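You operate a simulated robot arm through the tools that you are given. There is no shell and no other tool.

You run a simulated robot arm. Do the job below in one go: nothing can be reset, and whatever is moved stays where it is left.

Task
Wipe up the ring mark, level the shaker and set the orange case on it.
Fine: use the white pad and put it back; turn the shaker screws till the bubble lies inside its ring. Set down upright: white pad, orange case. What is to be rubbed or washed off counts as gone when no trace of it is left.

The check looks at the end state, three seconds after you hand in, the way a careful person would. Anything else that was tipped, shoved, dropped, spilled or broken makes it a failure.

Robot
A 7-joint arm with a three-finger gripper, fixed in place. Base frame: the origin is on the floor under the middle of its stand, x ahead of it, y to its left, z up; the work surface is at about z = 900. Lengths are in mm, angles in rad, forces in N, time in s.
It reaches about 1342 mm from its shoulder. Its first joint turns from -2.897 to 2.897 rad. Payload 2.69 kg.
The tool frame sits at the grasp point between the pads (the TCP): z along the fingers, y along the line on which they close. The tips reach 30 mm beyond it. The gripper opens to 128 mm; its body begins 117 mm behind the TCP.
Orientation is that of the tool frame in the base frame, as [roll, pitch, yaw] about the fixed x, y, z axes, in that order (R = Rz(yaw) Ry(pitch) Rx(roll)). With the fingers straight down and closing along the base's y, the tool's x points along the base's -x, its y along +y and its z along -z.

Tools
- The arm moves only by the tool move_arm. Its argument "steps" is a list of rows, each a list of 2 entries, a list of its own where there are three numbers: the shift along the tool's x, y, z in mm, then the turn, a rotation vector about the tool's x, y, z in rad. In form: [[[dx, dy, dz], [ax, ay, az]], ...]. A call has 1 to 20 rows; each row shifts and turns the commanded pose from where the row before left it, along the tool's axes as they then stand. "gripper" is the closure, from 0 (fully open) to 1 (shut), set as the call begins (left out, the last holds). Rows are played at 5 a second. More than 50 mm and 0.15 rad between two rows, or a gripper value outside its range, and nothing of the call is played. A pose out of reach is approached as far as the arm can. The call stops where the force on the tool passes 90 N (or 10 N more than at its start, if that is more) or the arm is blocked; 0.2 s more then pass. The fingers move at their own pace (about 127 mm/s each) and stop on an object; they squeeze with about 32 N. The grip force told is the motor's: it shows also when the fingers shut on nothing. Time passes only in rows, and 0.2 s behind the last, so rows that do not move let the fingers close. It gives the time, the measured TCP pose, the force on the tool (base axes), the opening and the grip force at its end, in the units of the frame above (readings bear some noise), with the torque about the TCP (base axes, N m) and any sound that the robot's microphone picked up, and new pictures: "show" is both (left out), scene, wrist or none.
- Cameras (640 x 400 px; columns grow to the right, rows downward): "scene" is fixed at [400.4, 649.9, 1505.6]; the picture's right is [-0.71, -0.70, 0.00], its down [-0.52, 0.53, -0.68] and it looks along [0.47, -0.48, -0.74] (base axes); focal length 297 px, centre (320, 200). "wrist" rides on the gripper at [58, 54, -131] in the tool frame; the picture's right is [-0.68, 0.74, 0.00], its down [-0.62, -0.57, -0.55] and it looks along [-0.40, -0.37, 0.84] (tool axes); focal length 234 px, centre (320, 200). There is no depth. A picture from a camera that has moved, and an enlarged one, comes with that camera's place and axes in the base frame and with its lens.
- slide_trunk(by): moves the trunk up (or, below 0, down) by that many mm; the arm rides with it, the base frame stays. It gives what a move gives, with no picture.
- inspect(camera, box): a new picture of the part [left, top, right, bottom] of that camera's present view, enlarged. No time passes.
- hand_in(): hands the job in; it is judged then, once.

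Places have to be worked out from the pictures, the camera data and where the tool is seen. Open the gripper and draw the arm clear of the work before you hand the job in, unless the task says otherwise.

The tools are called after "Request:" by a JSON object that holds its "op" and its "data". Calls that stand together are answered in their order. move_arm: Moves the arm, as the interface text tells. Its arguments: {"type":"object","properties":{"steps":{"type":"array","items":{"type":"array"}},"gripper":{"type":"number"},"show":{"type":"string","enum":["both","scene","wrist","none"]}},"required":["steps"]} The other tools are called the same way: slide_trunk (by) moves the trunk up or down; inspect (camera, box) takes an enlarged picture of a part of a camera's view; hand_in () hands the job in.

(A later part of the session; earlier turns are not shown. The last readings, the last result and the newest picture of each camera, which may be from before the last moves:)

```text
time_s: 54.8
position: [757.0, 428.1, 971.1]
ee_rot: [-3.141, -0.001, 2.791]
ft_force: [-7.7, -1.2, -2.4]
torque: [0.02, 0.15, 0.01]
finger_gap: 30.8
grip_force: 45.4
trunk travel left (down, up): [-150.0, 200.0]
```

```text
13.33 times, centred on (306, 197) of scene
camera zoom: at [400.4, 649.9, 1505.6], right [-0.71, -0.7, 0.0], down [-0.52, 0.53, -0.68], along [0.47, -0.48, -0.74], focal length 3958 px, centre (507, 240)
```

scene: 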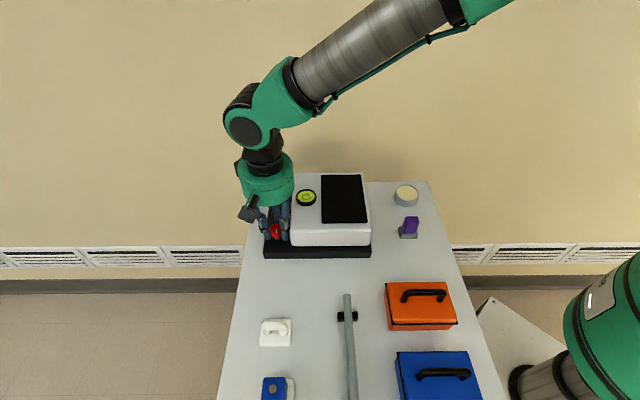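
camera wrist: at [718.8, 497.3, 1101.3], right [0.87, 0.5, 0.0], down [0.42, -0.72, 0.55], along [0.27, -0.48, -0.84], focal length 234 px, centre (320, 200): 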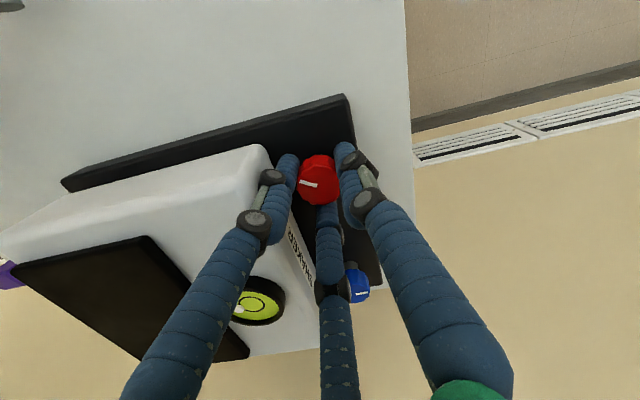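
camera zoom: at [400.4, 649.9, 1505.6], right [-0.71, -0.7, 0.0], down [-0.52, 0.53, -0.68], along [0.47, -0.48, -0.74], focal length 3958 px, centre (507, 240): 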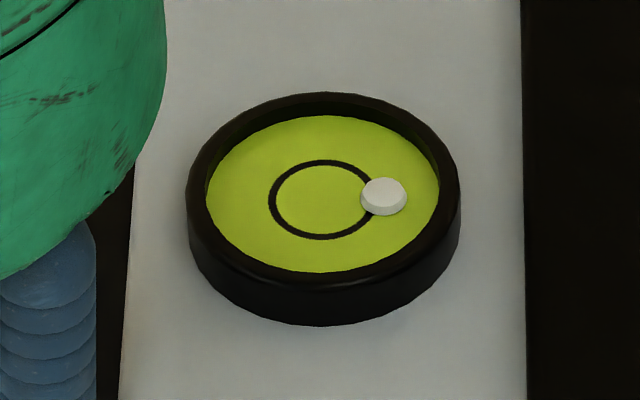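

The bubble is centred in q now; only p is off (+60 px). I open, lift clear, and move over the blue knob (judged at about (843, 340)), back at the neutral hand angle.

Request:
{"op": "move_arm", "data": {"steps": [[[0, 0, 0], [0, 0, 0]], [[0, 0, 0], [0, 0, 0]], [[0, 0, -15], [0, 0, 0]], [[0, 0, -25], [0, 0, 0]], [[0, 0, -40], [0, 0, 0]], [[-37, -17.6, 0], [0, 0, 0]], [[-37, -17.6, 0], [0, 0, 0]], [[-37, -17.6, 0], [0, 0, 0]], [[0, 0, 0], [0, 0, 0.148]], [[0, 0, 0], [0, 0, 0.148]], [[0, 0, 0], [0, 0, 0.148]], [[0, 0, 0], [0, 0, 0]]], "gripper": 0.695}}

Request:
{"op": "inspect", "data": {"camera": "wrist", "box": [240, 80, 400, 240]}}

Request:
{"op": "inspect", "data": {"camera": "scene", "box": [240, 160, 340, 260]}}

```text
time_s: 57.4
position: [843.6, 339.7, 1051.0]
ee_rot: [3.139, 0.0, 2.346]
ft_force: [0.6, -0.7, -0.5]
torque: [0.01, -0.02, -0.01]
finger_gap: 38.8
grip_force: 0.0
trunk travel left (down, up): [-150.0, 200.0]
camera wrist: at [842.3, 420.1, 1182.0], right [1.0, 0.03, 0.0], down [0.03, -0.84, 0.55], along [0.02, -0.55, -0.84], focal length 234 px, centre (320, 200)
```

scene: 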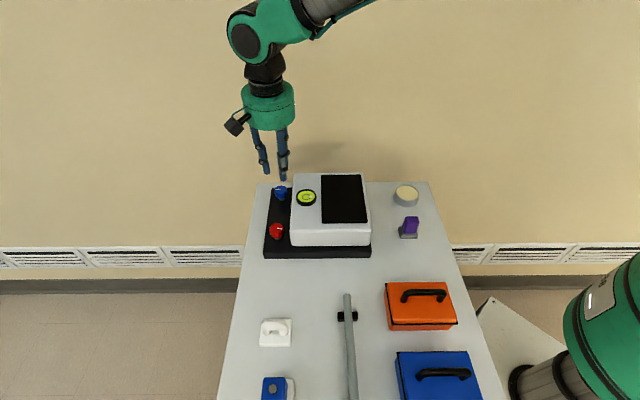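
wrist: 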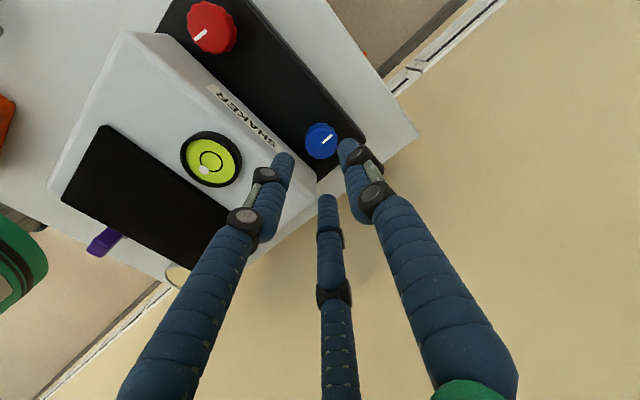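

```text
2.50 times, centred on (320, 160) of wrist
camera zoom: at [842.3, 420.1, 1182.0], right [1.0, 0.03, 0.0], down [0.03, -0.84, 0.55], along [0.02, -0.55, -0.84], focal length 585 px, centre (320, 300)
```

zoom: 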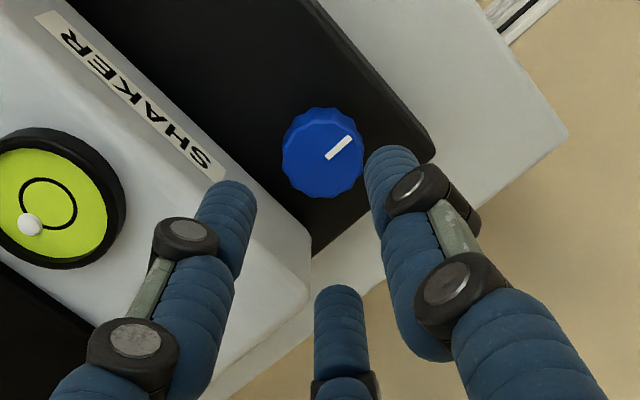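

```text
4.00 times, centred on (290, 210) of scene
camera zoom: at [400.4, 649.9, 1505.6], right [-0.71, -0.7, 0.0], down [-0.52, 0.53, -0.68], along [0.47, -0.48, -0.74], focal length 1188 px, centre (440, 160)
```

zoom: 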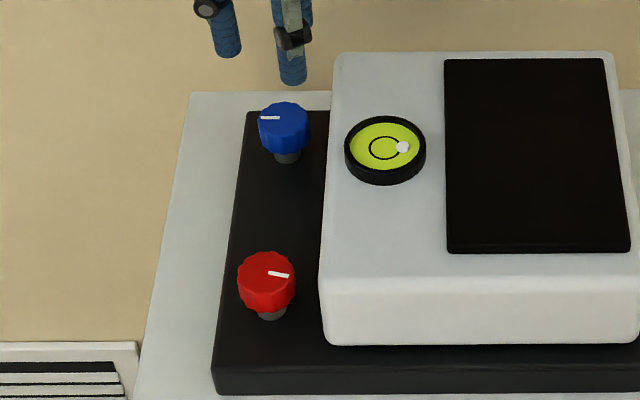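

Blue's centre checks out at about (844, 341), right under the hand. I open to 54 mm and descend to z ≈ 971 around it.

Request:
{"op": "move_arm", "data": {"steps": [[[0, 0, 0], [0, 0, 0]], [[0, 0, 30], [0, 0, 0]], [[0, 0, 25], [0, 0, 0]], [[0, 0, 25], [0, 0, 0]], [[0, 0, 0], [0, 0, 0]]], "gripper": 0.578}}

Request:
{"op": "inspect", "data": {"camera": "wrist", "box": [240, 80, 400, 240]}}

Request:
{"op": "inspect", "data": {"camera": "scene", "box": [240, 160, 340, 260]}}

```text
time_s: 58.6
position: [844.3, 339.8, 972.6]
ee_rot: [-3.141, 0.001, 2.348]
ft_force: [-0.7, -0.5, 0.3]
torque: [-0.03, 0.03, 0.0]
finger_gap: 53.8
grip_force: 0.2
trunk travel left (down, up): [-150.0, 200.0]
camera wrist: at [842.4, 420.3, 1101.9], right [1.0, 0.03, 0.0], down [0.03, -0.84, 0.55], along [0.02, -0.55, -0.84], focal length 234 px, centre (320, 200)
```

scene: 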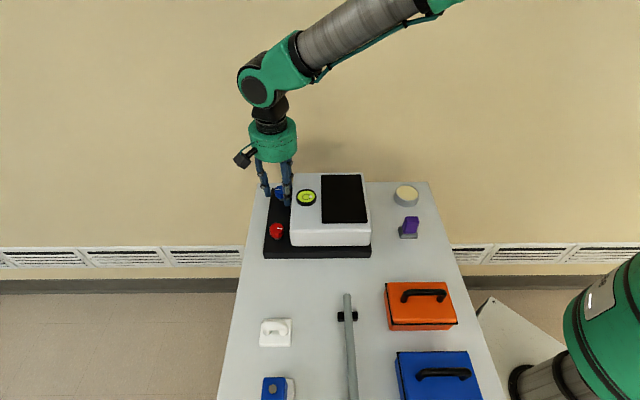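
wrist: 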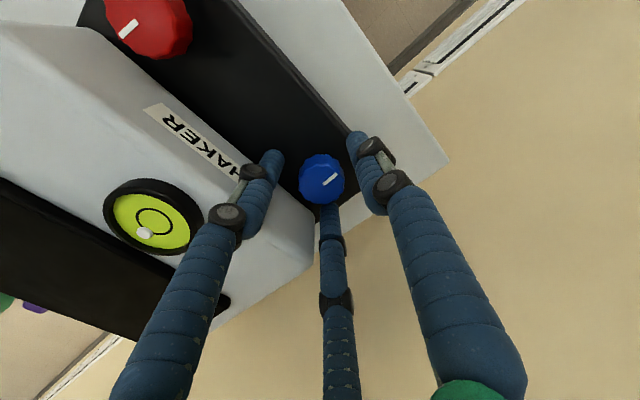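

```text
2.50 times, centred on (320, 160) of wrist
camera zoom: at [842.4, 420.3, 1101.9], right [1.0, 0.03, 0.0], down [0.03, -0.84, 0.55], along [0.02, -0.55, -0.84], focal length 585 px, centre (320, 300)
```

zoom: 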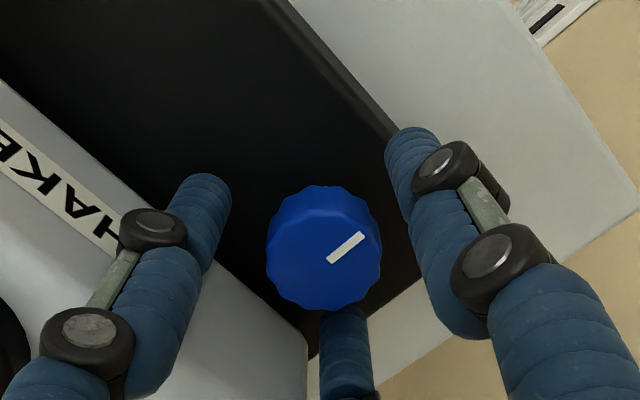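

```text
4.00 times, centred on (290, 210) of scene
camera zoom: at [400.4, 649.9, 1505.6], right [-0.71, -0.7, 0.0], down [-0.52, 0.53, -0.68], along [0.47, -0.48, -0.74], focal length 1188 px, centre (440, 160)
```

zoom: 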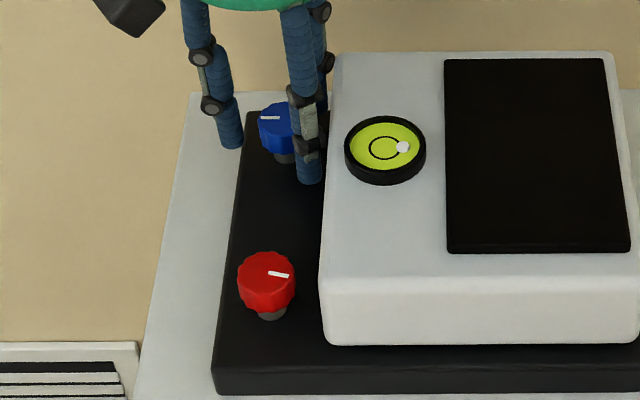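

Relative to the well-centred red grip, the blue knob sits about 1.7 mm to +x. I shift by that and close.

Request:
{"op": "move_arm", "data": {"steps": [[[-1.1, 1.1, 1], [0, 0, 0]], [[0, 0, 0], [0, 0, 0]]], "gripper": 0.578, "show": "none"}}

Request:
{"op": "move_arm", "data": {"steps": [[[0, 0, 0], [0, 0, 0]], [[0, 0, 0], [0, 0, 0]], [[0, 0, 0], [0, 0, 0]]], "gripper": 1, "show": "wrist"}}

```text
time_s: 59.2
position: [845.3, 340.1, 970.6]
ee_rot: [3.141, 0.0, 2.346]
ft_force: [0.7, 0.1, 0.0]
torque: [0.03, 0.0, -0.05]
finger_gap: 54.1
grip_force: 0.1
trunk travel left (down, up): [-150.0, 200.0]
```

```text
time_s: 60.0
position: [844.9, 339.9, 970.3]
ee_rot: [3.141, 0.0, 2.348]
ft_force: [-3.2, -0.2, -0.4]
torque: [-0.11, 0.02, -0.04]
finger_gap: 31.4
grip_force: 45.5
trunk travel left (down, up): [-150.0, 200.0]
camera wrist: at [843.5, 420.2, 1100.7], right [1.0, 0.03, 0.0], down [0.03, -0.84, 0.55], along [0.02, -0.55, -0.84], focal length 234 px, centre (320, 200)
```

wrist: 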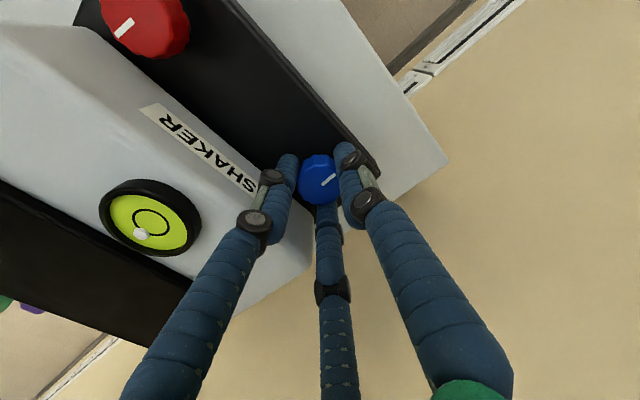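

Very well centred (side force ~3 N). I turn the blue knob CCW by 0.42 rad and look at the bubble.

Request:
{"op": "move_arm", "data": {"steps": [[[0, 0, 0], [0, 0, -0.105]], [[0, 0, 0], [0, 0, -0.105]], [[0, 0, 0], [0, 0, -0.105]], [[0, 0, 0], [0, 0, -0.105]], [[0, 0, 0], [0, 0, 0]]], "gripper": 1, "show": "none"}}

Request:
{"op": "inspect", "data": {"camera": "scene", "box": [290, 182, 322, 212]}}

```text
time_s: 61.2
position: [845.9, 340.8, 970.5]
ee_rot: [3.141, 0.002, 2.768]
ft_force: [-5.0, -0.3, 2.6]
torque: [-0.01, 0.14, 0.04]
finger_gap: 31.3
grip_force: 45.4
trunk travel left (down, up): [-150.0, 200.0]
```

```text
13.33 times, centred on (306, 197) of scene
camera zoom: at [400.4, 649.9, 1505.6], right [-0.71, -0.7, 0.0], down [-0.52, 0.53, -0.68], along [0.47, -0.48, -0.74], focal length 3958 px, centre (507, 240)
```

zoom: 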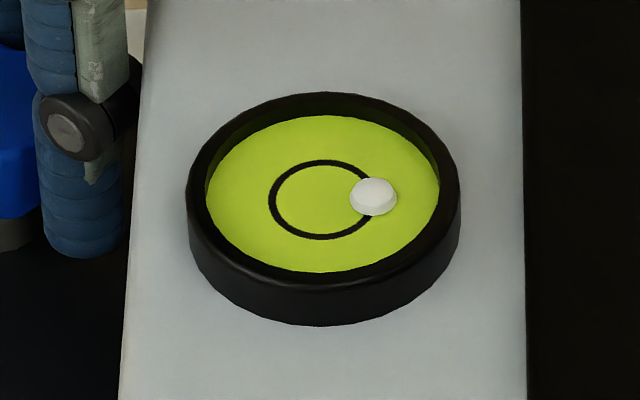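

CCW on blue moves the bubble the right way: −10 px per 0.42 rad; about 2.1 rad remain. I regrasp in strokes of 0.84 rad.

Request:
{"op": "move_arm", "data": {"steps": [[[0, 0, 0], [0, 0, 0]], [[0, 0, 0], [0, 0, 0.135]], [[0, 0, 0], [0, 0, 0.135]], [[0, 0, 0], [0, 0, 0.135]], [[0, 0, 0], [0, 0, 0.135]], [[0, 0, 0], [0, 0, 0.135]], [[0, 0, 0], [0, 0, 0.135]], [[0, 0, 0], [0, 0, 0]]], "gripper": 0.695, "show": "none"}}

Request:
{"op": "move_arm", "data": {"steps": [[[0, 0, 0], [0, 0, 0]], [[0, 0, 0], [0, 0, 0]], [[0, 0, 0], [0, 0, -0.12]], [[0, 0, 0], [0, 0, -0.12]], [[0, 0, 0], [0, 0, -0.12]], [[0, 0, 0], [0, 0, -0.12]], [[0, 0, 0], [0, 0, -0.12]], [[0, 0, 0], [0, 0, -0.12]], [[0, 0, 0], [0, 0, -0.12]], [[0, 0, 0], [0, 0, 0]]], "gripper": 1, "show": "wrist"}}

Request:
{"op": "inspect", "data": {"camera": "scene", "box": [290, 182, 322, 212]}}

```text
time_s: 63.0
position: [845.8, 339.5, 968.9]
ee_rot: [3.141, 0.0, 1.956]
ft_force: [2.1, 0.5, 0.3]
torque: [0.0, 0.03, 0.05]
finger_gap: 38.6
grip_force: 0.1
trunk travel left (down, up): [-150.0, 200.0]
```

```text
time_s: 65.2
position: [844.1, 339.2, 970.3]
ee_rot: [3.141, 0.0, 2.798]
ft_force: [-4.5, 1.9, -3.8]
torque: [0.03, 0.15, 0.03]
finger_gap: 30.4
grip_force: 45.1
trunk travel left (down, up): [-150.0, 200.0]
camera wrist: at [809.0, 411.1, 1100.1], right [0.88, 0.47, 0.0], down [0.39, -0.74, 0.55], along [0.26, -0.49, -0.84], focal length 234 px, centre (320, 200)
```

wrist: 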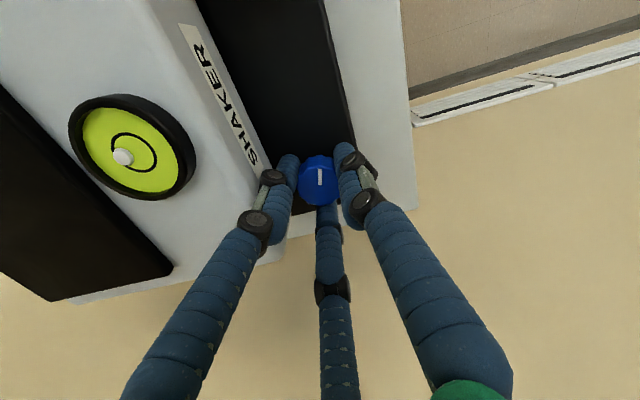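

```text
13.33 times, centred on (306, 197) of scene
camera zoom: at [400.4, 649.9, 1505.6], right [-0.71, -0.7, 0.0], down [-0.52, 0.53, -0.68], along [0.47, -0.48, -0.74], focal length 3958 px, centre (507, 240)
```

zoom: 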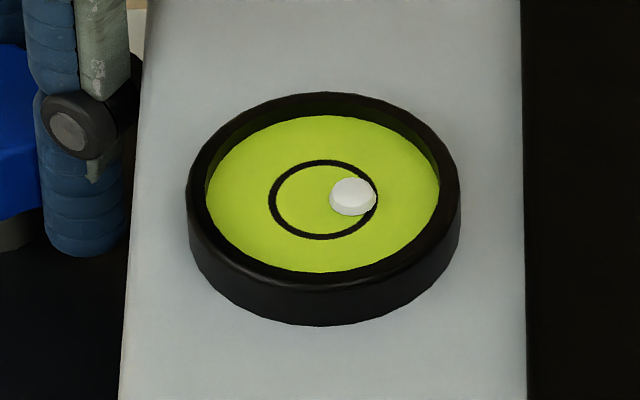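

The bubble is at 352 (target 323): 21 px gained; about 1.2 rad remain. Another full stroke.

Request:
{"op": "move_arm", "data": {"steps": [[[0, 0, 0], [0, 0, 0]], [[0, 0, 0], [0, 0, 0.14]], [[0, 0, 0], [0, 0, 0.14]], [[0, 0, 0], [0, 0, 0.14]], [[0, 0, 0], [0, 0, 0.14]], [[0, 0, 0], [0, 0, 0.14]], [[0, 0, 0], [0, 0, 0.14]], [[0, 0, 0], [0, 0, 0]]], "gripper": 0.695, "show": "none"}}

Request:
{"op": "move_arm", "data": {"steps": [[[0, 0, 0], [0, 0, 0]], [[0, 0, 0], [0, 0, 0]], [[0, 0, 0], [0, 0, -0.12]], [[0, 0, 0], [0, 0, -0.12]], [[0, 0, 0], [0, 0, -0.12]], [[0, 0, 0], [0, 0, -0.12]], [[0, 0, 0], [0, 0, -0.12]], [[0, 0, 0], [0, 0, -0.12]], [[0, 0, 0], [0, 0, -0.12]], [[0, 0, 0], [0, 0, 0]]], "gripper": 1, "show": "none"}}

Request:
{"op": "inspect", "data": {"camera": "scene", "box": [290, 182, 322, 212]}}

```text
time_s: 67.0
position: [845.5, 339.8, 970.4]
ee_rot: [3.141, 0.001, 1.959]
ft_force: [2.1, 0.4, 0.0]
torque: [-0.04, 0.09, 0.08]
finger_gap: 38.4
grip_force: 0.0
trunk travel left (down, up): [-150.0, 200.0]
```

```text
time_s: 69.2
position: [844.8, 340.1, 970.9]
ee_rot: [-3.141, -0.001, 2.799]
ft_force: [-0.5, -0.5, -1.9]
torque: [0.01, 0.03, 0.0]
finger_gap: 30.7
grip_force: 45.3
trunk travel left (down, up): [-150.0, 200.0]
```

```text
13.33 times, centred on (306, 197) of scene
camera zoom: at [400.4, 649.9, 1505.6], right [-0.71, -0.7, 0.0], down [-0.52, 0.53, -0.68], along [0.47, -0.48, -0.74], focal length 3958 px, centre (507, 240)
```

zoom: 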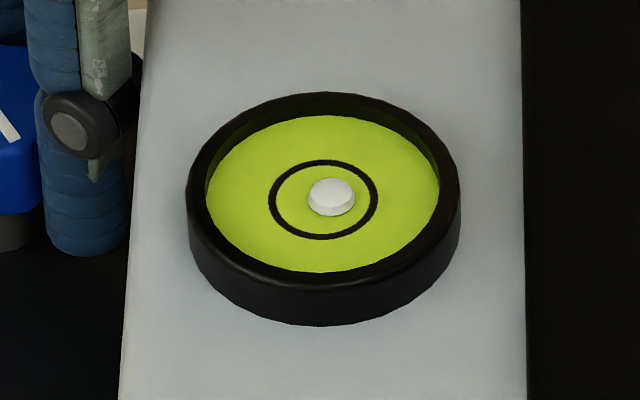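

The bubble is inside the ring now, 8 px right of centre. One more short stroke of about 0.3 rad centres it.

Request:
{"op": "move_arm", "data": {"steps": [[[0, 0, 0], [0, 0, 0]], [[0, 0, 0], [0, 0, 0.12]], [[0, 0, 0], [0, 0, 0.12]], [[0, 0, 0], [0, 0, 0.12]], [[0, 0, 0], [0, 0, 0]]], "gripper": 0.695, "show": "none"}}

Request:
{"op": "move_arm", "data": {"steps": [[[0, 0, 0], [0, 0, 0]], [[0, 0, 0], [0, 0, 0]], [[0, 0, 0], [0, 0, -0.11]], [[0, 0, 0], [0, 0, -0.11]], [[0, 0, 0], [0, 0, -0.11]], [[0, 0, 0], [0, 0, 0]]], "gripper": 1, "show": "none"}}

Request:
{"op": "inspect", "data": {"camera": "scene", "box": [290, 182, 322, 212]}}

```text
time_s: 70.4
position: [845.6, 340.8, 970.6]
ee_rot: [-3.14, 0.001, 2.437]
ft_force: [0.1, 0.8, 0.1]
torque: [-0.01, 0.03, -0.01]
finger_gap: 39.1
grip_force: 0.0
trunk travel left (down, up): [-150.0, 200.0]
```

```text
time_s: 71.8
position: [845.2, 339.5, 970.5]
ee_rot: [3.14, 0.0, 2.77]
ft_force: [0.6, 0.4, -0.1]
torque: [-0.02, 0.08, -0.01]
finger_gap: 31.3
grip_force: 44.8
trunk travel left (down, up): [-150.0, 200.0]
```

```text
13.33 times, centred on (306, 197) of scene
camera zoom: at [400.4, 649.9, 1505.6], right [-0.71, -0.7, 0.0], down [-0.52, 0.53, -0.68], along [0.47, -0.48, -0.74], focal length 3958 px, centre (507, 240)
```

zoom: 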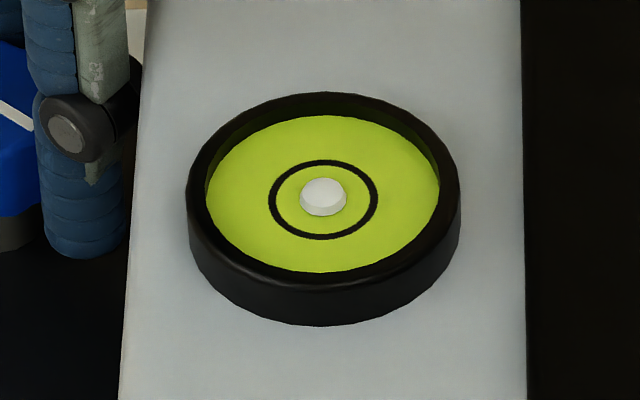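

The bubble is dead centre. I release the blue knob and lift straight up, well clear of the shaker.

Request:
{"op": "move_arm", "data": {"steps": [[[0, 0, 0], [0, 0, 0]], [[0, 0, 0], [0, 0, 0]], [[0, 0, -15], [0, 0, 0]], [[0, 0, -25], [0, 0, 0]], [[0, 0, -40], [0, 0, 0]], [[0, 0, -45], [0, 0, 0]], [[0, 0, -45], [0, 0, 0]], [[0, 0, -45], [0, 0, 0]], [[0, 0, 0], [0, 0, 0]]], "gripper": 0.695}}

Request:
{"op": "inspect", "data": {"camera": "scene", "box": [240, 160, 400, 270]}}

Request:
{"op": "inspect", "data": {"camera": "scene", "box": [370, 260, 500, 400]}}

```text
time_s: 73.8
position: [845.7, 338.7, 1183.8]
ee_rot: [3.141, 0.0, 2.767]
ft_force: [-0.4, -0.1, 1.0]
torque: [0.04, -0.06, 0.0]
finger_gap: 39.0
grip_force: 0.0
trunk travel left (down, up): [-150.0, 200.0]
camera wrist: at [812.0, 411.1, 1315.3], right [0.9, 0.44, 0.0], down [0.37, -0.75, 0.55], along [0.24, -0.49, -0.84], focal length 234 px, centre (320, 200)
```

scene: 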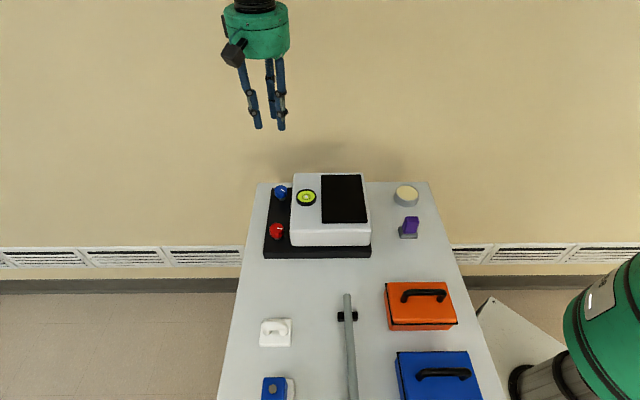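
wrist: 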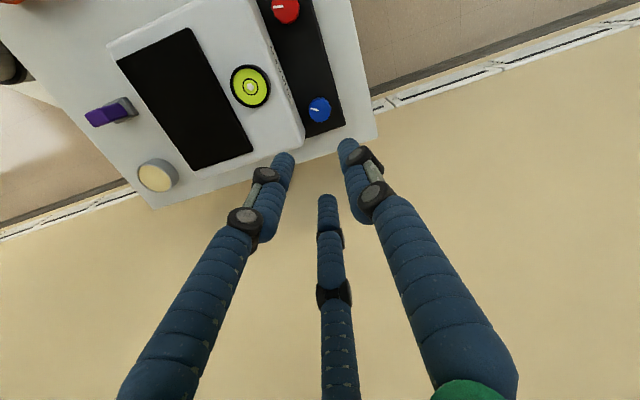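

```text
3.64 times, centred on (320, 215) of scene
camera zoom: at [400.4, 649.9, 1505.6], right [-0.71, -0.7, 0.0], down [-0.52, 0.53, -0.68], along [0.47, -0.48, -0.74], focal length 1080 px, centre (320, 146)
```

zoom: 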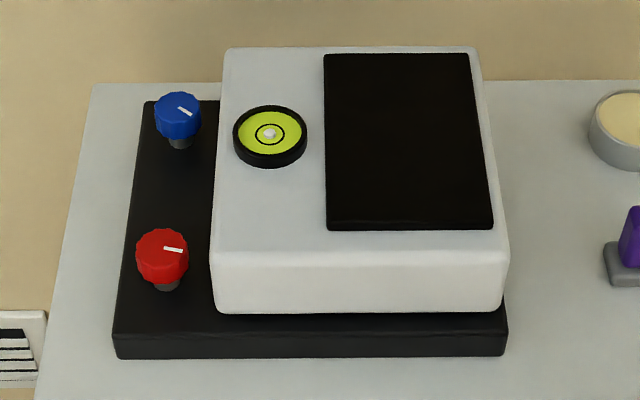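

```text
2.86 times, centred on (435, 330) of scene
camera zoom: at [400.4, 649.9, 1505.6], right [-0.71, -0.7, 0.0], down [-0.52, 0.53, -0.68], along [0.47, -0.48, -0.74], focal length 848 px, centre (-9, -171)
```

zoom: 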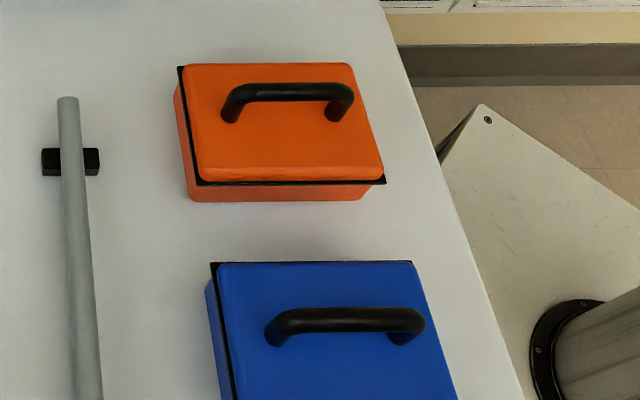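

Level still centred. The orange case measures about 119 × 78 × 50 mm with its handle bar along p at about (429, 340), z ≈ 987; the black platform is about 100 × 155 mm, so the case should go on turned by 90°. I move high above the case and align the hand with its handle.

Request:
{"op": "move_arm", "data": {"steps": [[[43.2, -16.8, 0], [0, 0, 0]], [[43.2, -16.8, 0], [0, 0, 0]], [[43.2, -16.8, 0], [0, 0, 0]], [[43.2, -16.8, 0], [0, 0, 0]], [[43.2, -16.8, 0], [0, 0, 0]], [[43.2, -16.8, 0], [0, 0, 0]], [[43.2, -16.8, 0], [0, 0, 0]], [[43.2, -16.8, 0], [0, 0, 0]], [[43.2, -16.8, 0], [0, 0, 0]], [[0, 0, 0], [0, 0, -0.144]], [[0, 0, 0], [0, 0, -0.144]], [[0, 0, 0], [0, 0, -0.144]], [[0, 0, 0], [0, 0, -0.144]], [[0, 0, 0], [0, 0, -0.144]], [[0, 0, 0], [0, 0, -0.144]], [[0, 0, 0], [0, 0, -0.144]], [[0, 0, 0], [0, 0, -0.144]], [[0, 0, 0], [0, 0, 0]]], "gripper": 0.45}}

Request:
{"op": "inspect", "data": {"camera": "wrist", "box": [220, 60, 420, 260]}}

```text
time_s: 77.6
position: [427.3, 340.7, 1185.6]
ee_rot: [-3.141, -0.002, -2.362]
ft_force: [-0.6, 0.6, -0.8]
torque: [0.01, 0.02, 0.01]
finger_gap: 70.3
grip_force: 0.0
trunk travel left (down, up): [-150.0, 200.0]
camera wrist: at [349.6, 338.8, 1315.6], right [-0.04, 1.0, 0.0], down [0.84, 0.03, 0.55], along [0.55, 0.02, -0.84], focal length 234 px, centre (320, 200)
```

scene: 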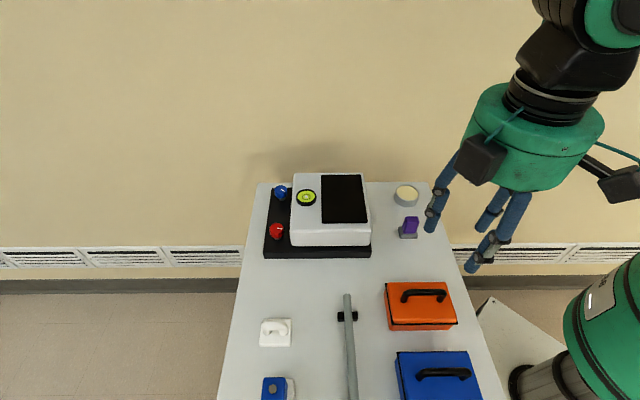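
wrist: 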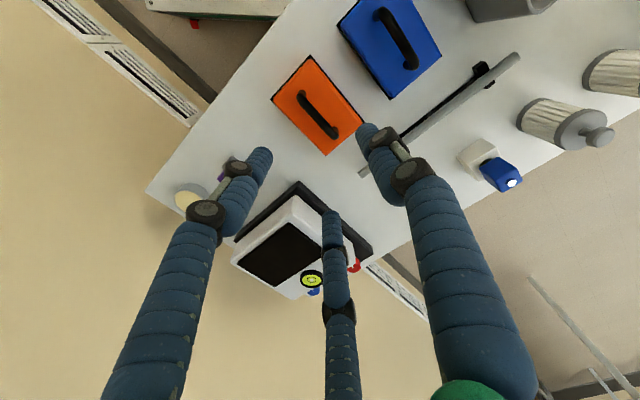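

```text
2.00 times, centred on (320, 160) of wrist
camera zoom: at [349.6, 338.8, 1315.6], right [-0.04, 1.0, 0.0], down [0.84, 0.03, 0.55], along [0.55, 0.02, -0.84], focal length 468 px, centre (320, 280)
```

zoom: 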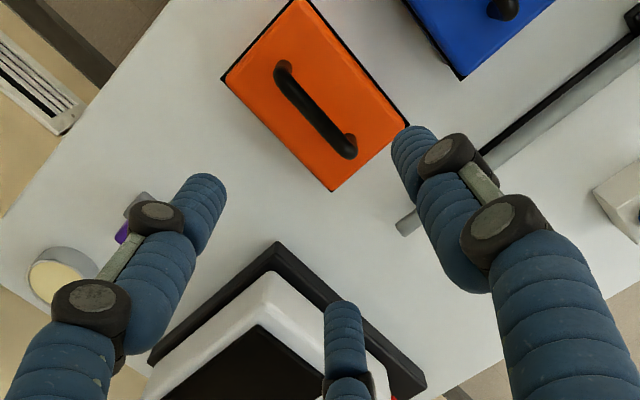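

The wrist view puts the bar's middle at about (427, 337). I shift a few mm (so the bar suits the three-finger grip) and go down to z ≈ 1030.

Request:
{"op": "move_arm", "data": {"steps": [[[2.5, -4, 35], [0, 0, 0]], [[0, 0, 40], [0, 0, 0]], [[0, 0, 40], [0, 0, 0]], [[0, 0, 40], [0, 0, 0]], [[0, 0, 0], [0, 0, 0]]], "gripper": 0.45}}

Request:
{"op": "inspect", "data": {"camera": "wrist", "box": [220, 60, 420, 260]}}

Request:
{"op": "inspect", "data": {"camera": "scene", "box": [370, 230, 500, 360]}}

```text
time_s: 78.8
position: [428.6, 336.8, 1031.3]
ee_rot: [-3.141, 0.001, -2.363]
ft_force: [0.4, 0.0, -0.1]
torque: [-0.01, 0.06, 0.03]
finger_gap: 70.4
grip_force: 0.0
trunk travel left (down, up): [-150.0, 200.0]
camera wrist: at [350.7, 335.0, 1161.0], right [-0.04, 1.0, 0.0], down [0.84, 0.03, 0.55], along [0.55, 0.02, -0.84], focal length 234 px, centre (320, 200)
```

scene: 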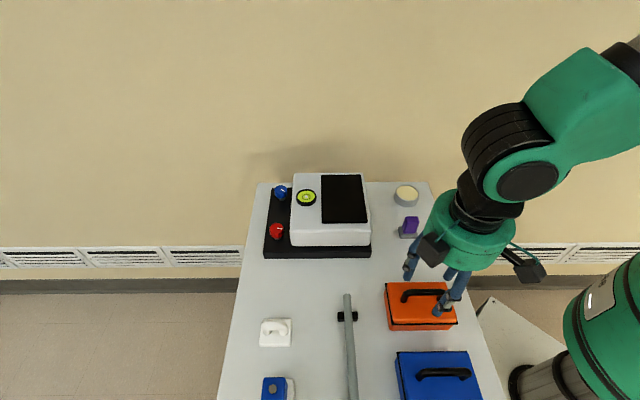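
wrist: 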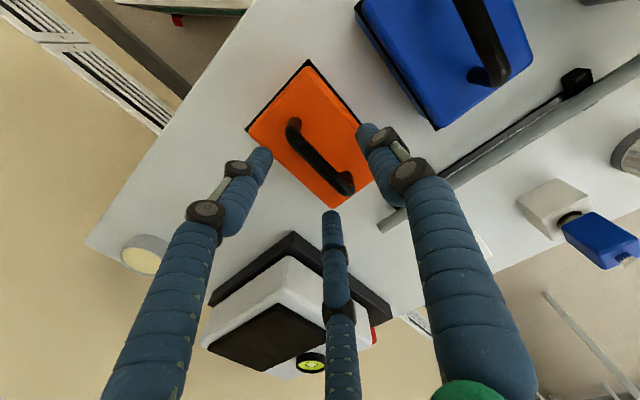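

```text
2.00 times, centred on (320, 160) of wrist
camera zoom: at [350.7, 335.0, 1161.0], right [-0.04, 1.0, 0.0], down [0.84, 0.03, 0.55], along [0.55, 0.02, -0.84], focal length 468 px, centre (320, 280)
```

zoom: 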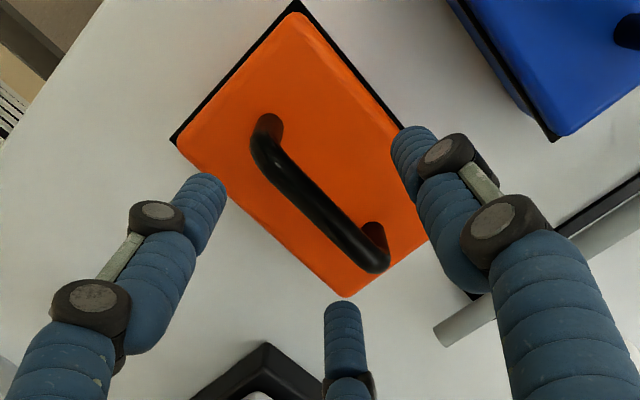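

```text
3.08 times, centred on (435, 295) of scene
camera zoom: at [400.4, 649.9, 1505.6], right [-0.71, -0.7, 0.0], down [-0.52, 0.53, -0.68], along [0.47, -0.48, -0.74], focal length 913 px, centre (-34, -92)
```

zoom: 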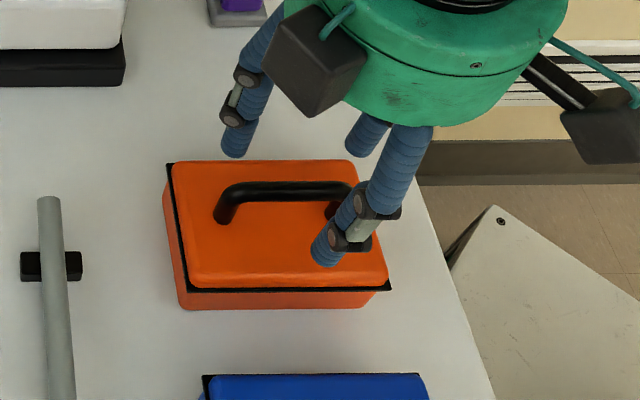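

The bar lies under the hand's axis within ~2 mm. I lower to z ≈ 986 (tips stay above the lid, judged at ≈945) and check.

Request:
{"op": "move_arm", "data": {"steps": [[[0, 0, 20], [0, 0, 0]], [[0, 0, 15], [0, 0, 0]], [[0, 0, 10], [0, 0, 0]], [[0, 0, 0], [0, 0, 0]]], "gripper": 0.45}}

Request:
{"op": "inspect", "data": {"camera": "wrist", "box": [220, 60, 420, 260]}}

Request:
{"op": "inspect", "data": {"camera": "scene", "box": [370, 230, 500, 360]}}

```text
time_s: 79.8
position: [428.9, 337.4, 986.3]
ee_rot: [-3.141, 0.0, -2.363]
ft_force: [0.4, 0.8, 0.3]
torque: [-0.02, 0.01, 0.0]
finger_gap: 70.5
grip_force: 0.0
trunk travel left (down, up): [-150.0, 200.0]
camera wrist: at [350.3, 334.2, 1115.7], right [-0.04, 1.0, 0.0], down [0.84, 0.03, 0.55], along [0.55, 0.02, -0.84], focal length 234 px, centre (320, 200)
```

scene: 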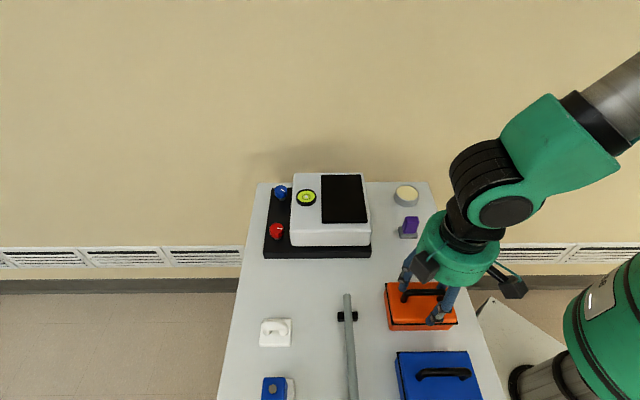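
wrist: 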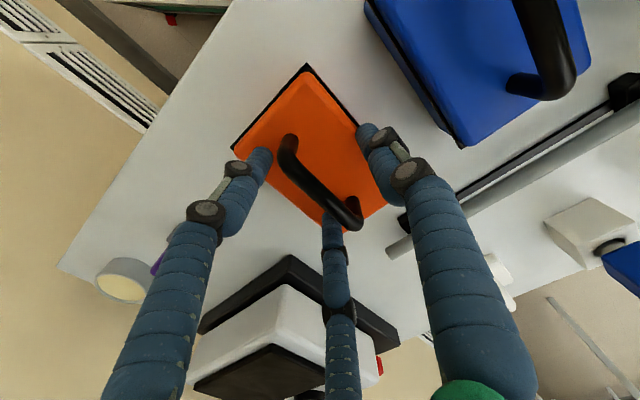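

```text
2.00 times, centred on (320, 160) of wrist
camera zoom: at [350.3, 334.2, 1115.7], right [-0.04, 1.0, 0.0], down [0.84, 0.03, 0.55], along [0.55, 0.02, -0.84], focal length 468 px, centre (320, 280)
```

zoom: 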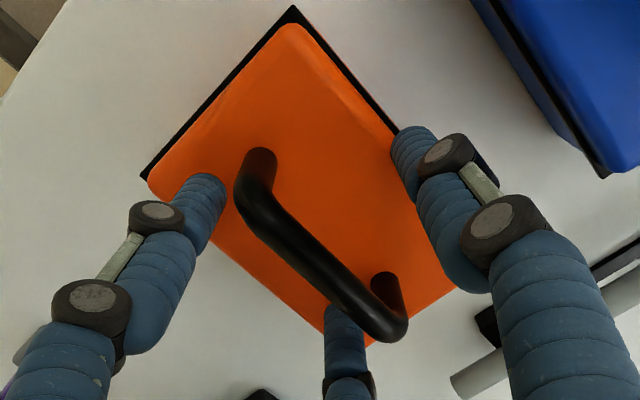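

```text
3.08 times, centred on (435, 295) of scene
camera zoom: at [400.4, 649.9, 1505.6], right [-0.71, -0.7, 0.0], down [-0.52, 0.53, -0.68], along [0.47, -0.48, -0.74], focal length 913 px, centre (-34, -92)
```

zoom: 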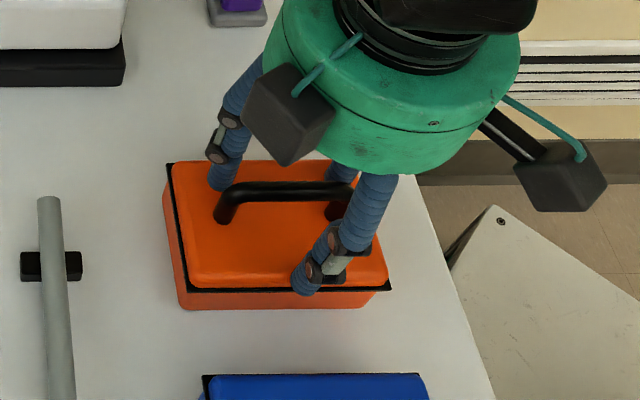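

The bar is at TCP height and centred. I close on it.

Request:
{"op": "move_arm", "data": {"steps": [[[0, 0, 0], [0, 0, 0]], [[0, 0, 0], [0, 0, 0]], [[0, 0, 0], [0, 0, 0]], [[0, 0, 0], [0, 0, 0]]], "gripper": 1}}

Request:
{"op": "inspect", "data": {"camera": "wrist", "box": [220, 60, 420, 260]}}

```text
time_s: 80.8
position: [427.9, 337.7, 984.5]
ee_rot: [3.141, 0.0, -2.362]
ft_force: [0.1, -0.2, -0.9]
torque: [0.03, 0.01, -0.02]
finger_gap: 18.6
grip_force: 32.5
trunk travel left (down, up): [-150.0, 200.0]
camera wrist: at [350.2, 334.1, 1115.7], right [-0.04, 1.0, 0.0], down [0.84, 0.03, 0.55], along [0.55, 0.02, -0.84], focal length 234 px, centre (320, 200)
```

scene: 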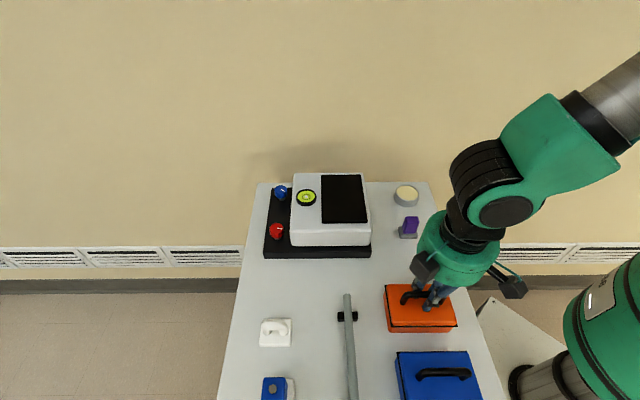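
wrist: 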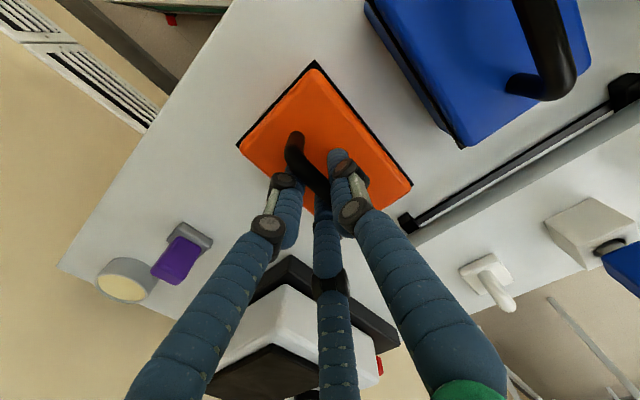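

```text
2.00 times, centred on (320, 160) of wrist
camera zoom: at [350.2, 334.1, 1115.7], right [-0.04, 1.0, 0.0], down [0.84, 0.03, 0.55], along [0.55, 0.02, -0.84], focal length 468 px, centre (320, 280)
```

zoom: 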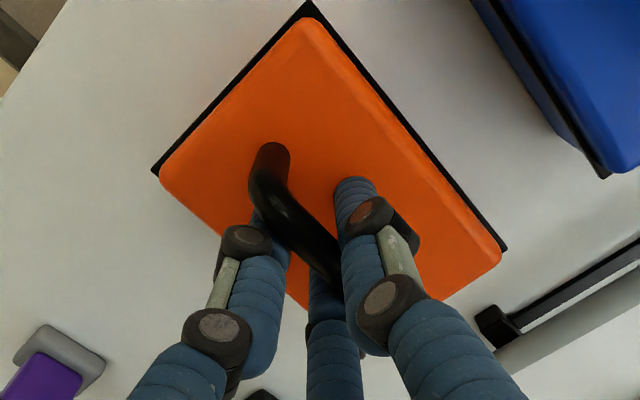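

Held (gap 18.6 mm). I lift 20 mm and check the weight and that the case hangs level.

Request:
{"op": "move_arm", "data": {"steps": [[[0, 0, -7], [0, 0, 0]], [[0, 0, -7], [0, 0, 0]], [[0, 0, -6], [0, 0, 0]], [[0, 0, 0], [0, 0, 0]]]}}

Request:
{"op": "inspect", "data": {"camera": "scene", "box": [370, 230, 500, 360]}}

Request:
{"op": "inspect", "data": {"camera": "wrist", "box": [220, 60, 420, 260]}}

```text
time_s: 81.8
position: [429.5, 336.9, 1004.7]
ee_rot: [-3.141, 0.001, -2.364]
ft_force: [0.1, 0.4, -3.9]
torque: [-0.02, 0.0, -0.01]
finger_gap: 18.7
grip_force: 32.7
trunk travel left (down, up): [-150.0, 200.0]
camera wrist: at [350.8, 334.2, 1135.5], right [-0.04, 1.0, 0.0], down [0.84, 0.03, 0.55], along [0.55, 0.02, -0.84], focal length 234 px, centre (320, 200)
```

scene: 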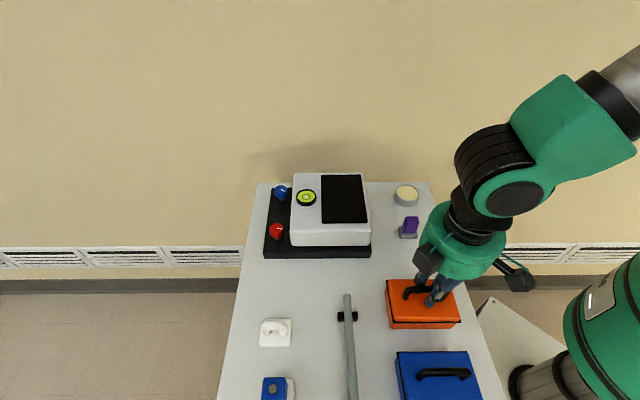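
wrist: 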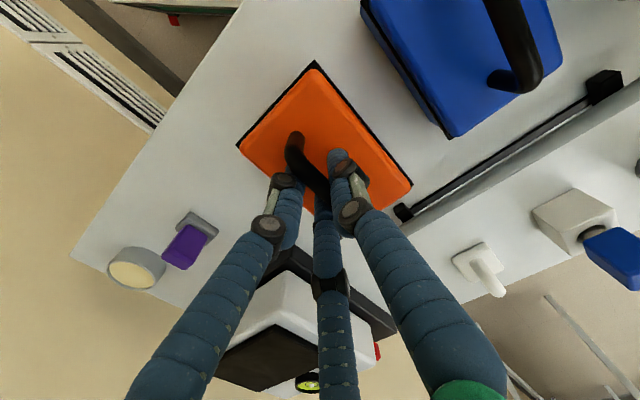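

```text
3.08 times, centred on (435, 295) of scene
camera zoom: at [400.4, 649.9, 1505.6], right [-0.71, -0.7, 0.0], down [-0.52, 0.53, -0.68], along [0.47, -0.48, -0.74], focal length 913 px, centre (-34, -92)
```

zoom: 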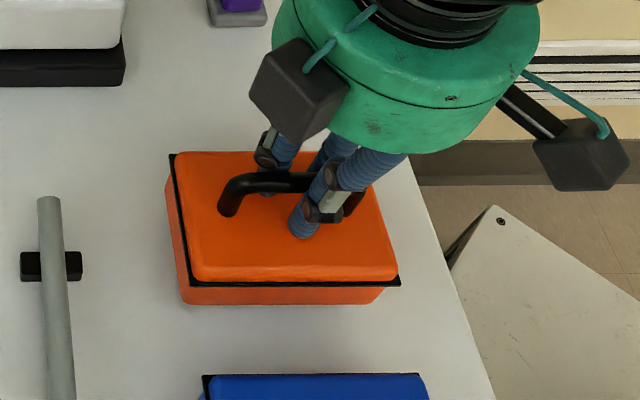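

```text
2.00 times, centred on (320, 160) of wrist
camera zoom: at [350.8, 334.2, 1135.5], right [-0.04, 1.0, 0.0], down [0.84, 0.03, 0.55], along [0.55, 0.02, -0.84], focal length 468 px, centre (320, 280)
```

zoom: 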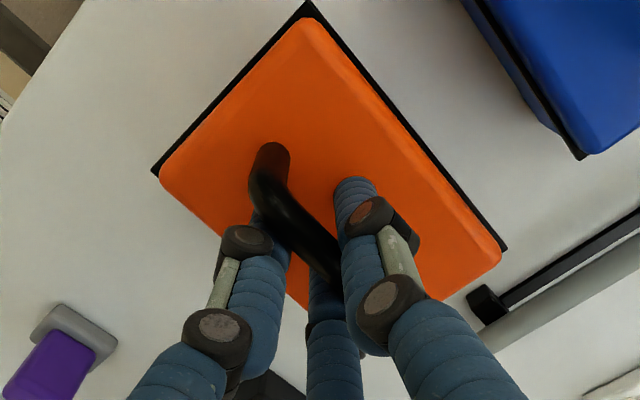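

The case weighs about 0.4 kg and hangs level. I lift it to a safe height and carry it over the shaker platform (target about (695, 273)).

Request:
{"op": "move_arm", "data": {"steps": [[[0, 0, -15], [0, 0, 0]], [[0, 0, -25], [0, 0, 0]], [[0, 0, -30], [0, 0, 0]], [[0, 0, -30], [0, 0, 0]], [[0, 0, -26], [0, 0, 0]], [[-14.43, -23.24, 0], [0, 0, 0]], [[-14.43, -23.24, 0], [0, 0, 0]], [[-14.43, -23.24, 0], [0, 0, 0]], [[-14.43, -23.24, 0], [0, 0, 0]], [[-14.43, -23.24, 0], [0, 0, 0]], [[-14.43, -23.24, 0], [0, 0, 0]], [[-14.43, -23.24, 0], [0, 0, 0]], [[-14.43, -23.24, 0], [0, 0, 0]], [[-14.43, -23.24, 0], [0, 0, 0]], [[-14.43, -23.24, 0], [0, 0, 0]], [[0, 0, 0], [0, 0, 0]]], "gripper": 1}}

```text
time_s: 85.2
position: [694.6, 272.0, 1130.6]
ee_rot: [3.14, 0.0, -2.364]
ft_force: [-0.3, -1.0, -4.4]
torque: [-0.05, 0.08, 0.0]
finger_gap: 18.7
grip_force: 32.4
trunk travel left (down, up): [-150.0, 200.0]
camera wrist: at [617.4, 269.5, 1261.2], right [-0.04, 1.0, 0.0], down [0.84, 0.03, 0.55], along [0.55, 0.02, -0.84], focal length 234 px, centre (320, 200)
```

scene: 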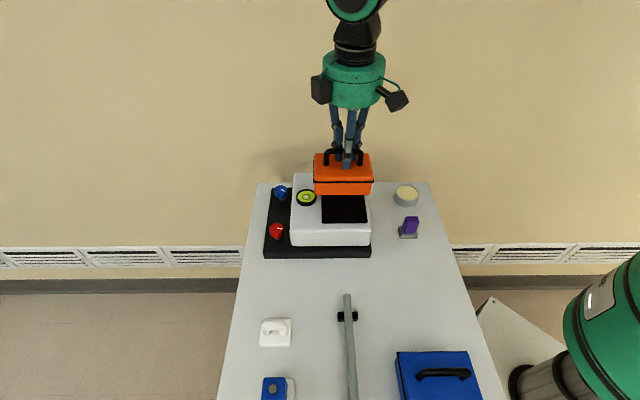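
wrist: 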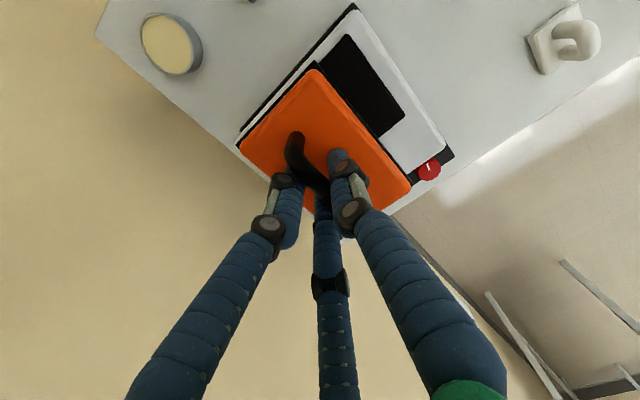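

The case hangs level above the shaker. I now turn it by 90° so its long side lies along the platform's long side.

Request:
{"op": "move_arm", "data": {"steps": [[[0, 0, 0], [0, 0, 0.12]], [[0, 0, 0], [0, 0, 0.131]], [[0, 0, 0], [0, 0, 0.132]], [[0, 0, 0], [0, 0, 0.132]], [[0, 0, 0], [0, 0, 0.132]], [[0, 0, 0], [0, 0, 0.132]], [[0, 0, 0], [0, 0, 0.132]], [[0, 0, 0], [0, 0, 0.132]], [[0, 0, 0], [0, 0, 0.132]], [[0, 0, 0], [0, 0, 0.132]], [[0, 0, 0], [0, 0, 0.132]], [[0, 0, 0], [0, 0, 0.132]], [[0, 0, 0], [0, 0, 0]]], "gripper": 1}}

Request:
{"op": "inspect", "data": {"camera": "scene", "box": [240, 130, 400, 270]}}

Request:
{"op": "inspect", "data": {"camera": "wrist", "box": [180, 0, 460, 220]}}

```text
time_s: 88.0
position: [694.4, 272.4, 1131.0]
ee_rot: [-3.141, 0.0, 2.348]
ft_force: [0.3, -0.1, -4.5]
torque: [0.01, 0.07, -0.04]
finger_gap: 18.5
grip_force: 31.9
trunk travel left (down, up): [-150.0, 200.0]
camera wrist: at [692.9, 352.5, 1261.5], right [1.0, 0.03, 0.0], down [0.03, -0.84, 0.55], along [0.02, -0.55, -0.84], focal length 234 px, centre (320, 200)
```

scene: 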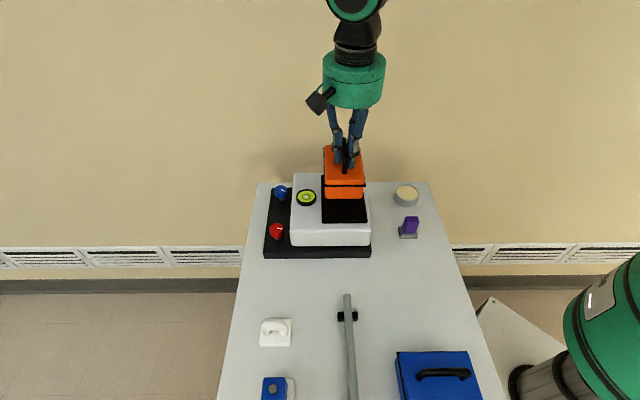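
wrist: 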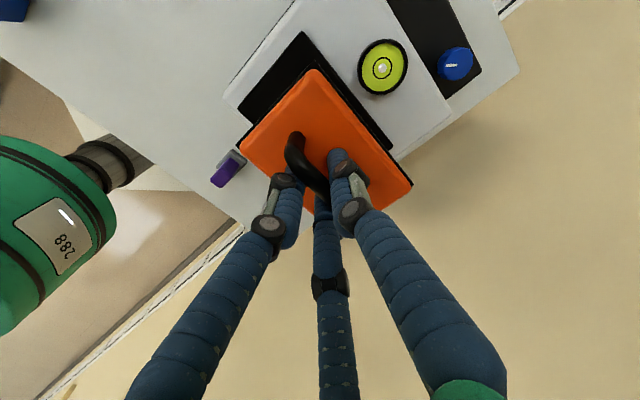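

```text
2.86 times, centred on (320, 200) of scene
camera zoom: at [400.4, 649.9, 1505.6], right [-0.71, -0.7, 0.0], down [-0.52, 0.53, -0.68], along [0.47, -0.48, -0.74], focal length 848 px, centre (320, 200)
```

zoom: 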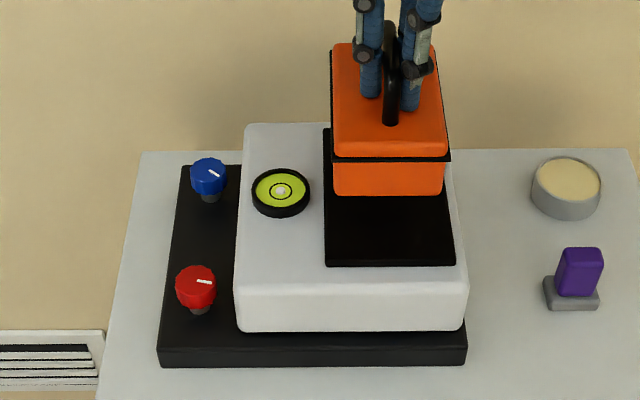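

```text
1.82 times, centred on (320, 110) of wrist
camera zoom: at [692.9, 352.5, 1261.5], right [1.0, 0.03, 0.0], down [0.03, -0.84, 0.55], along [0.02, -0.55, -0.84], focal length 426 px, centre (320, 364)
```

zoom: 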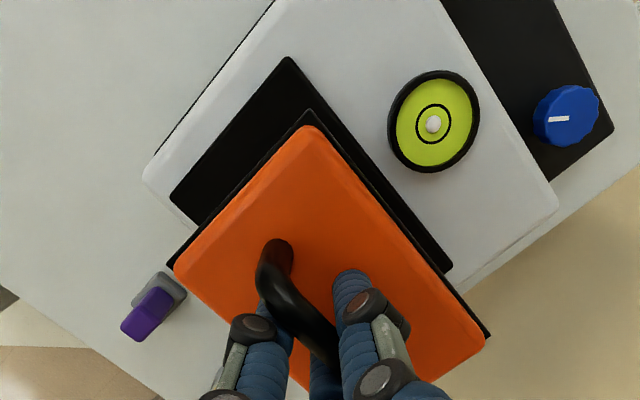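

The case is about 5 mm too far back and 3 mm left relative to the platform's centre. I correct that and lower to just above the platform.

Request:
{"op": "move_arm", "data": {"steps": [[[5, -3, 0], [0, 0, 0]], [[0, 0, 14], [0, 0, 0]], [[0, 0, 14], [0, 0, 0]], [[0, 0, 12], [0, 0, 0]], [[0, 0, 0], [0, 0, 0]]], "gripper": 1}}

Request:
{"op": "inspect", "data": {"camera": "scene", "box": [270, 150, 390, 250]}}

```text
time_s: 89.2
position: [689.0, 274.9, 1090.9]
ee_rot: [-3.14, 0.001, 2.35]
ft_force: [0.4, -0.3, -5.0]
torque: [0.03, 0.07, -0.01]
finger_gap: 18.9
grip_force: 31.9
trunk travel left (down, up): [-150.0, 200.0]
camera wrist: at [687.2, 354.4, 1221.4], right [1.0, 0.04, 0.0], down [0.03, -0.84, 0.55], along [0.02, -0.55, -0.84], focal length 234 px, centre (320, 200)
```

scene: 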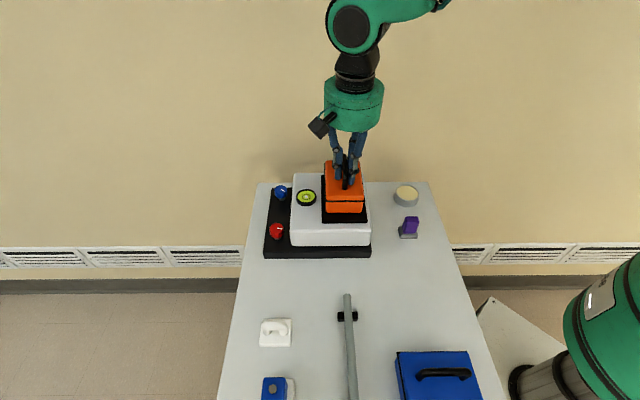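
wrist: 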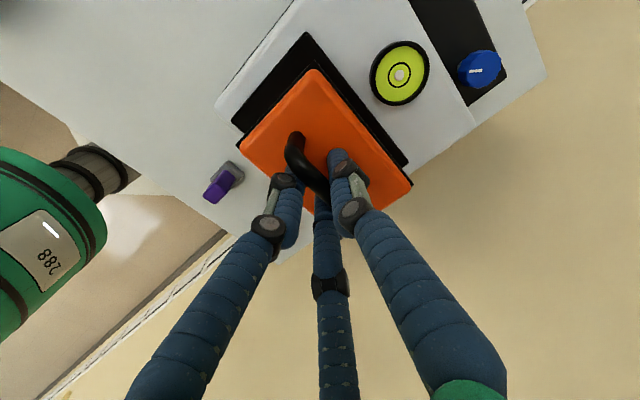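

```text
4.00 times, centred on (330, 200) of scene
camera zoom: at [400.4, 649.9, 1505.6], right [-0.71, -0.7, 0.0], down [-0.52, 0.53, -0.68], along [0.47, -0.48, -0.74], focal length 1188 px, centre (280, 200)
```

zoom: 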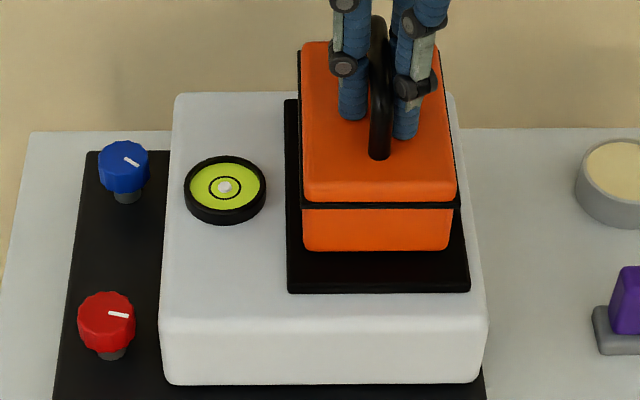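

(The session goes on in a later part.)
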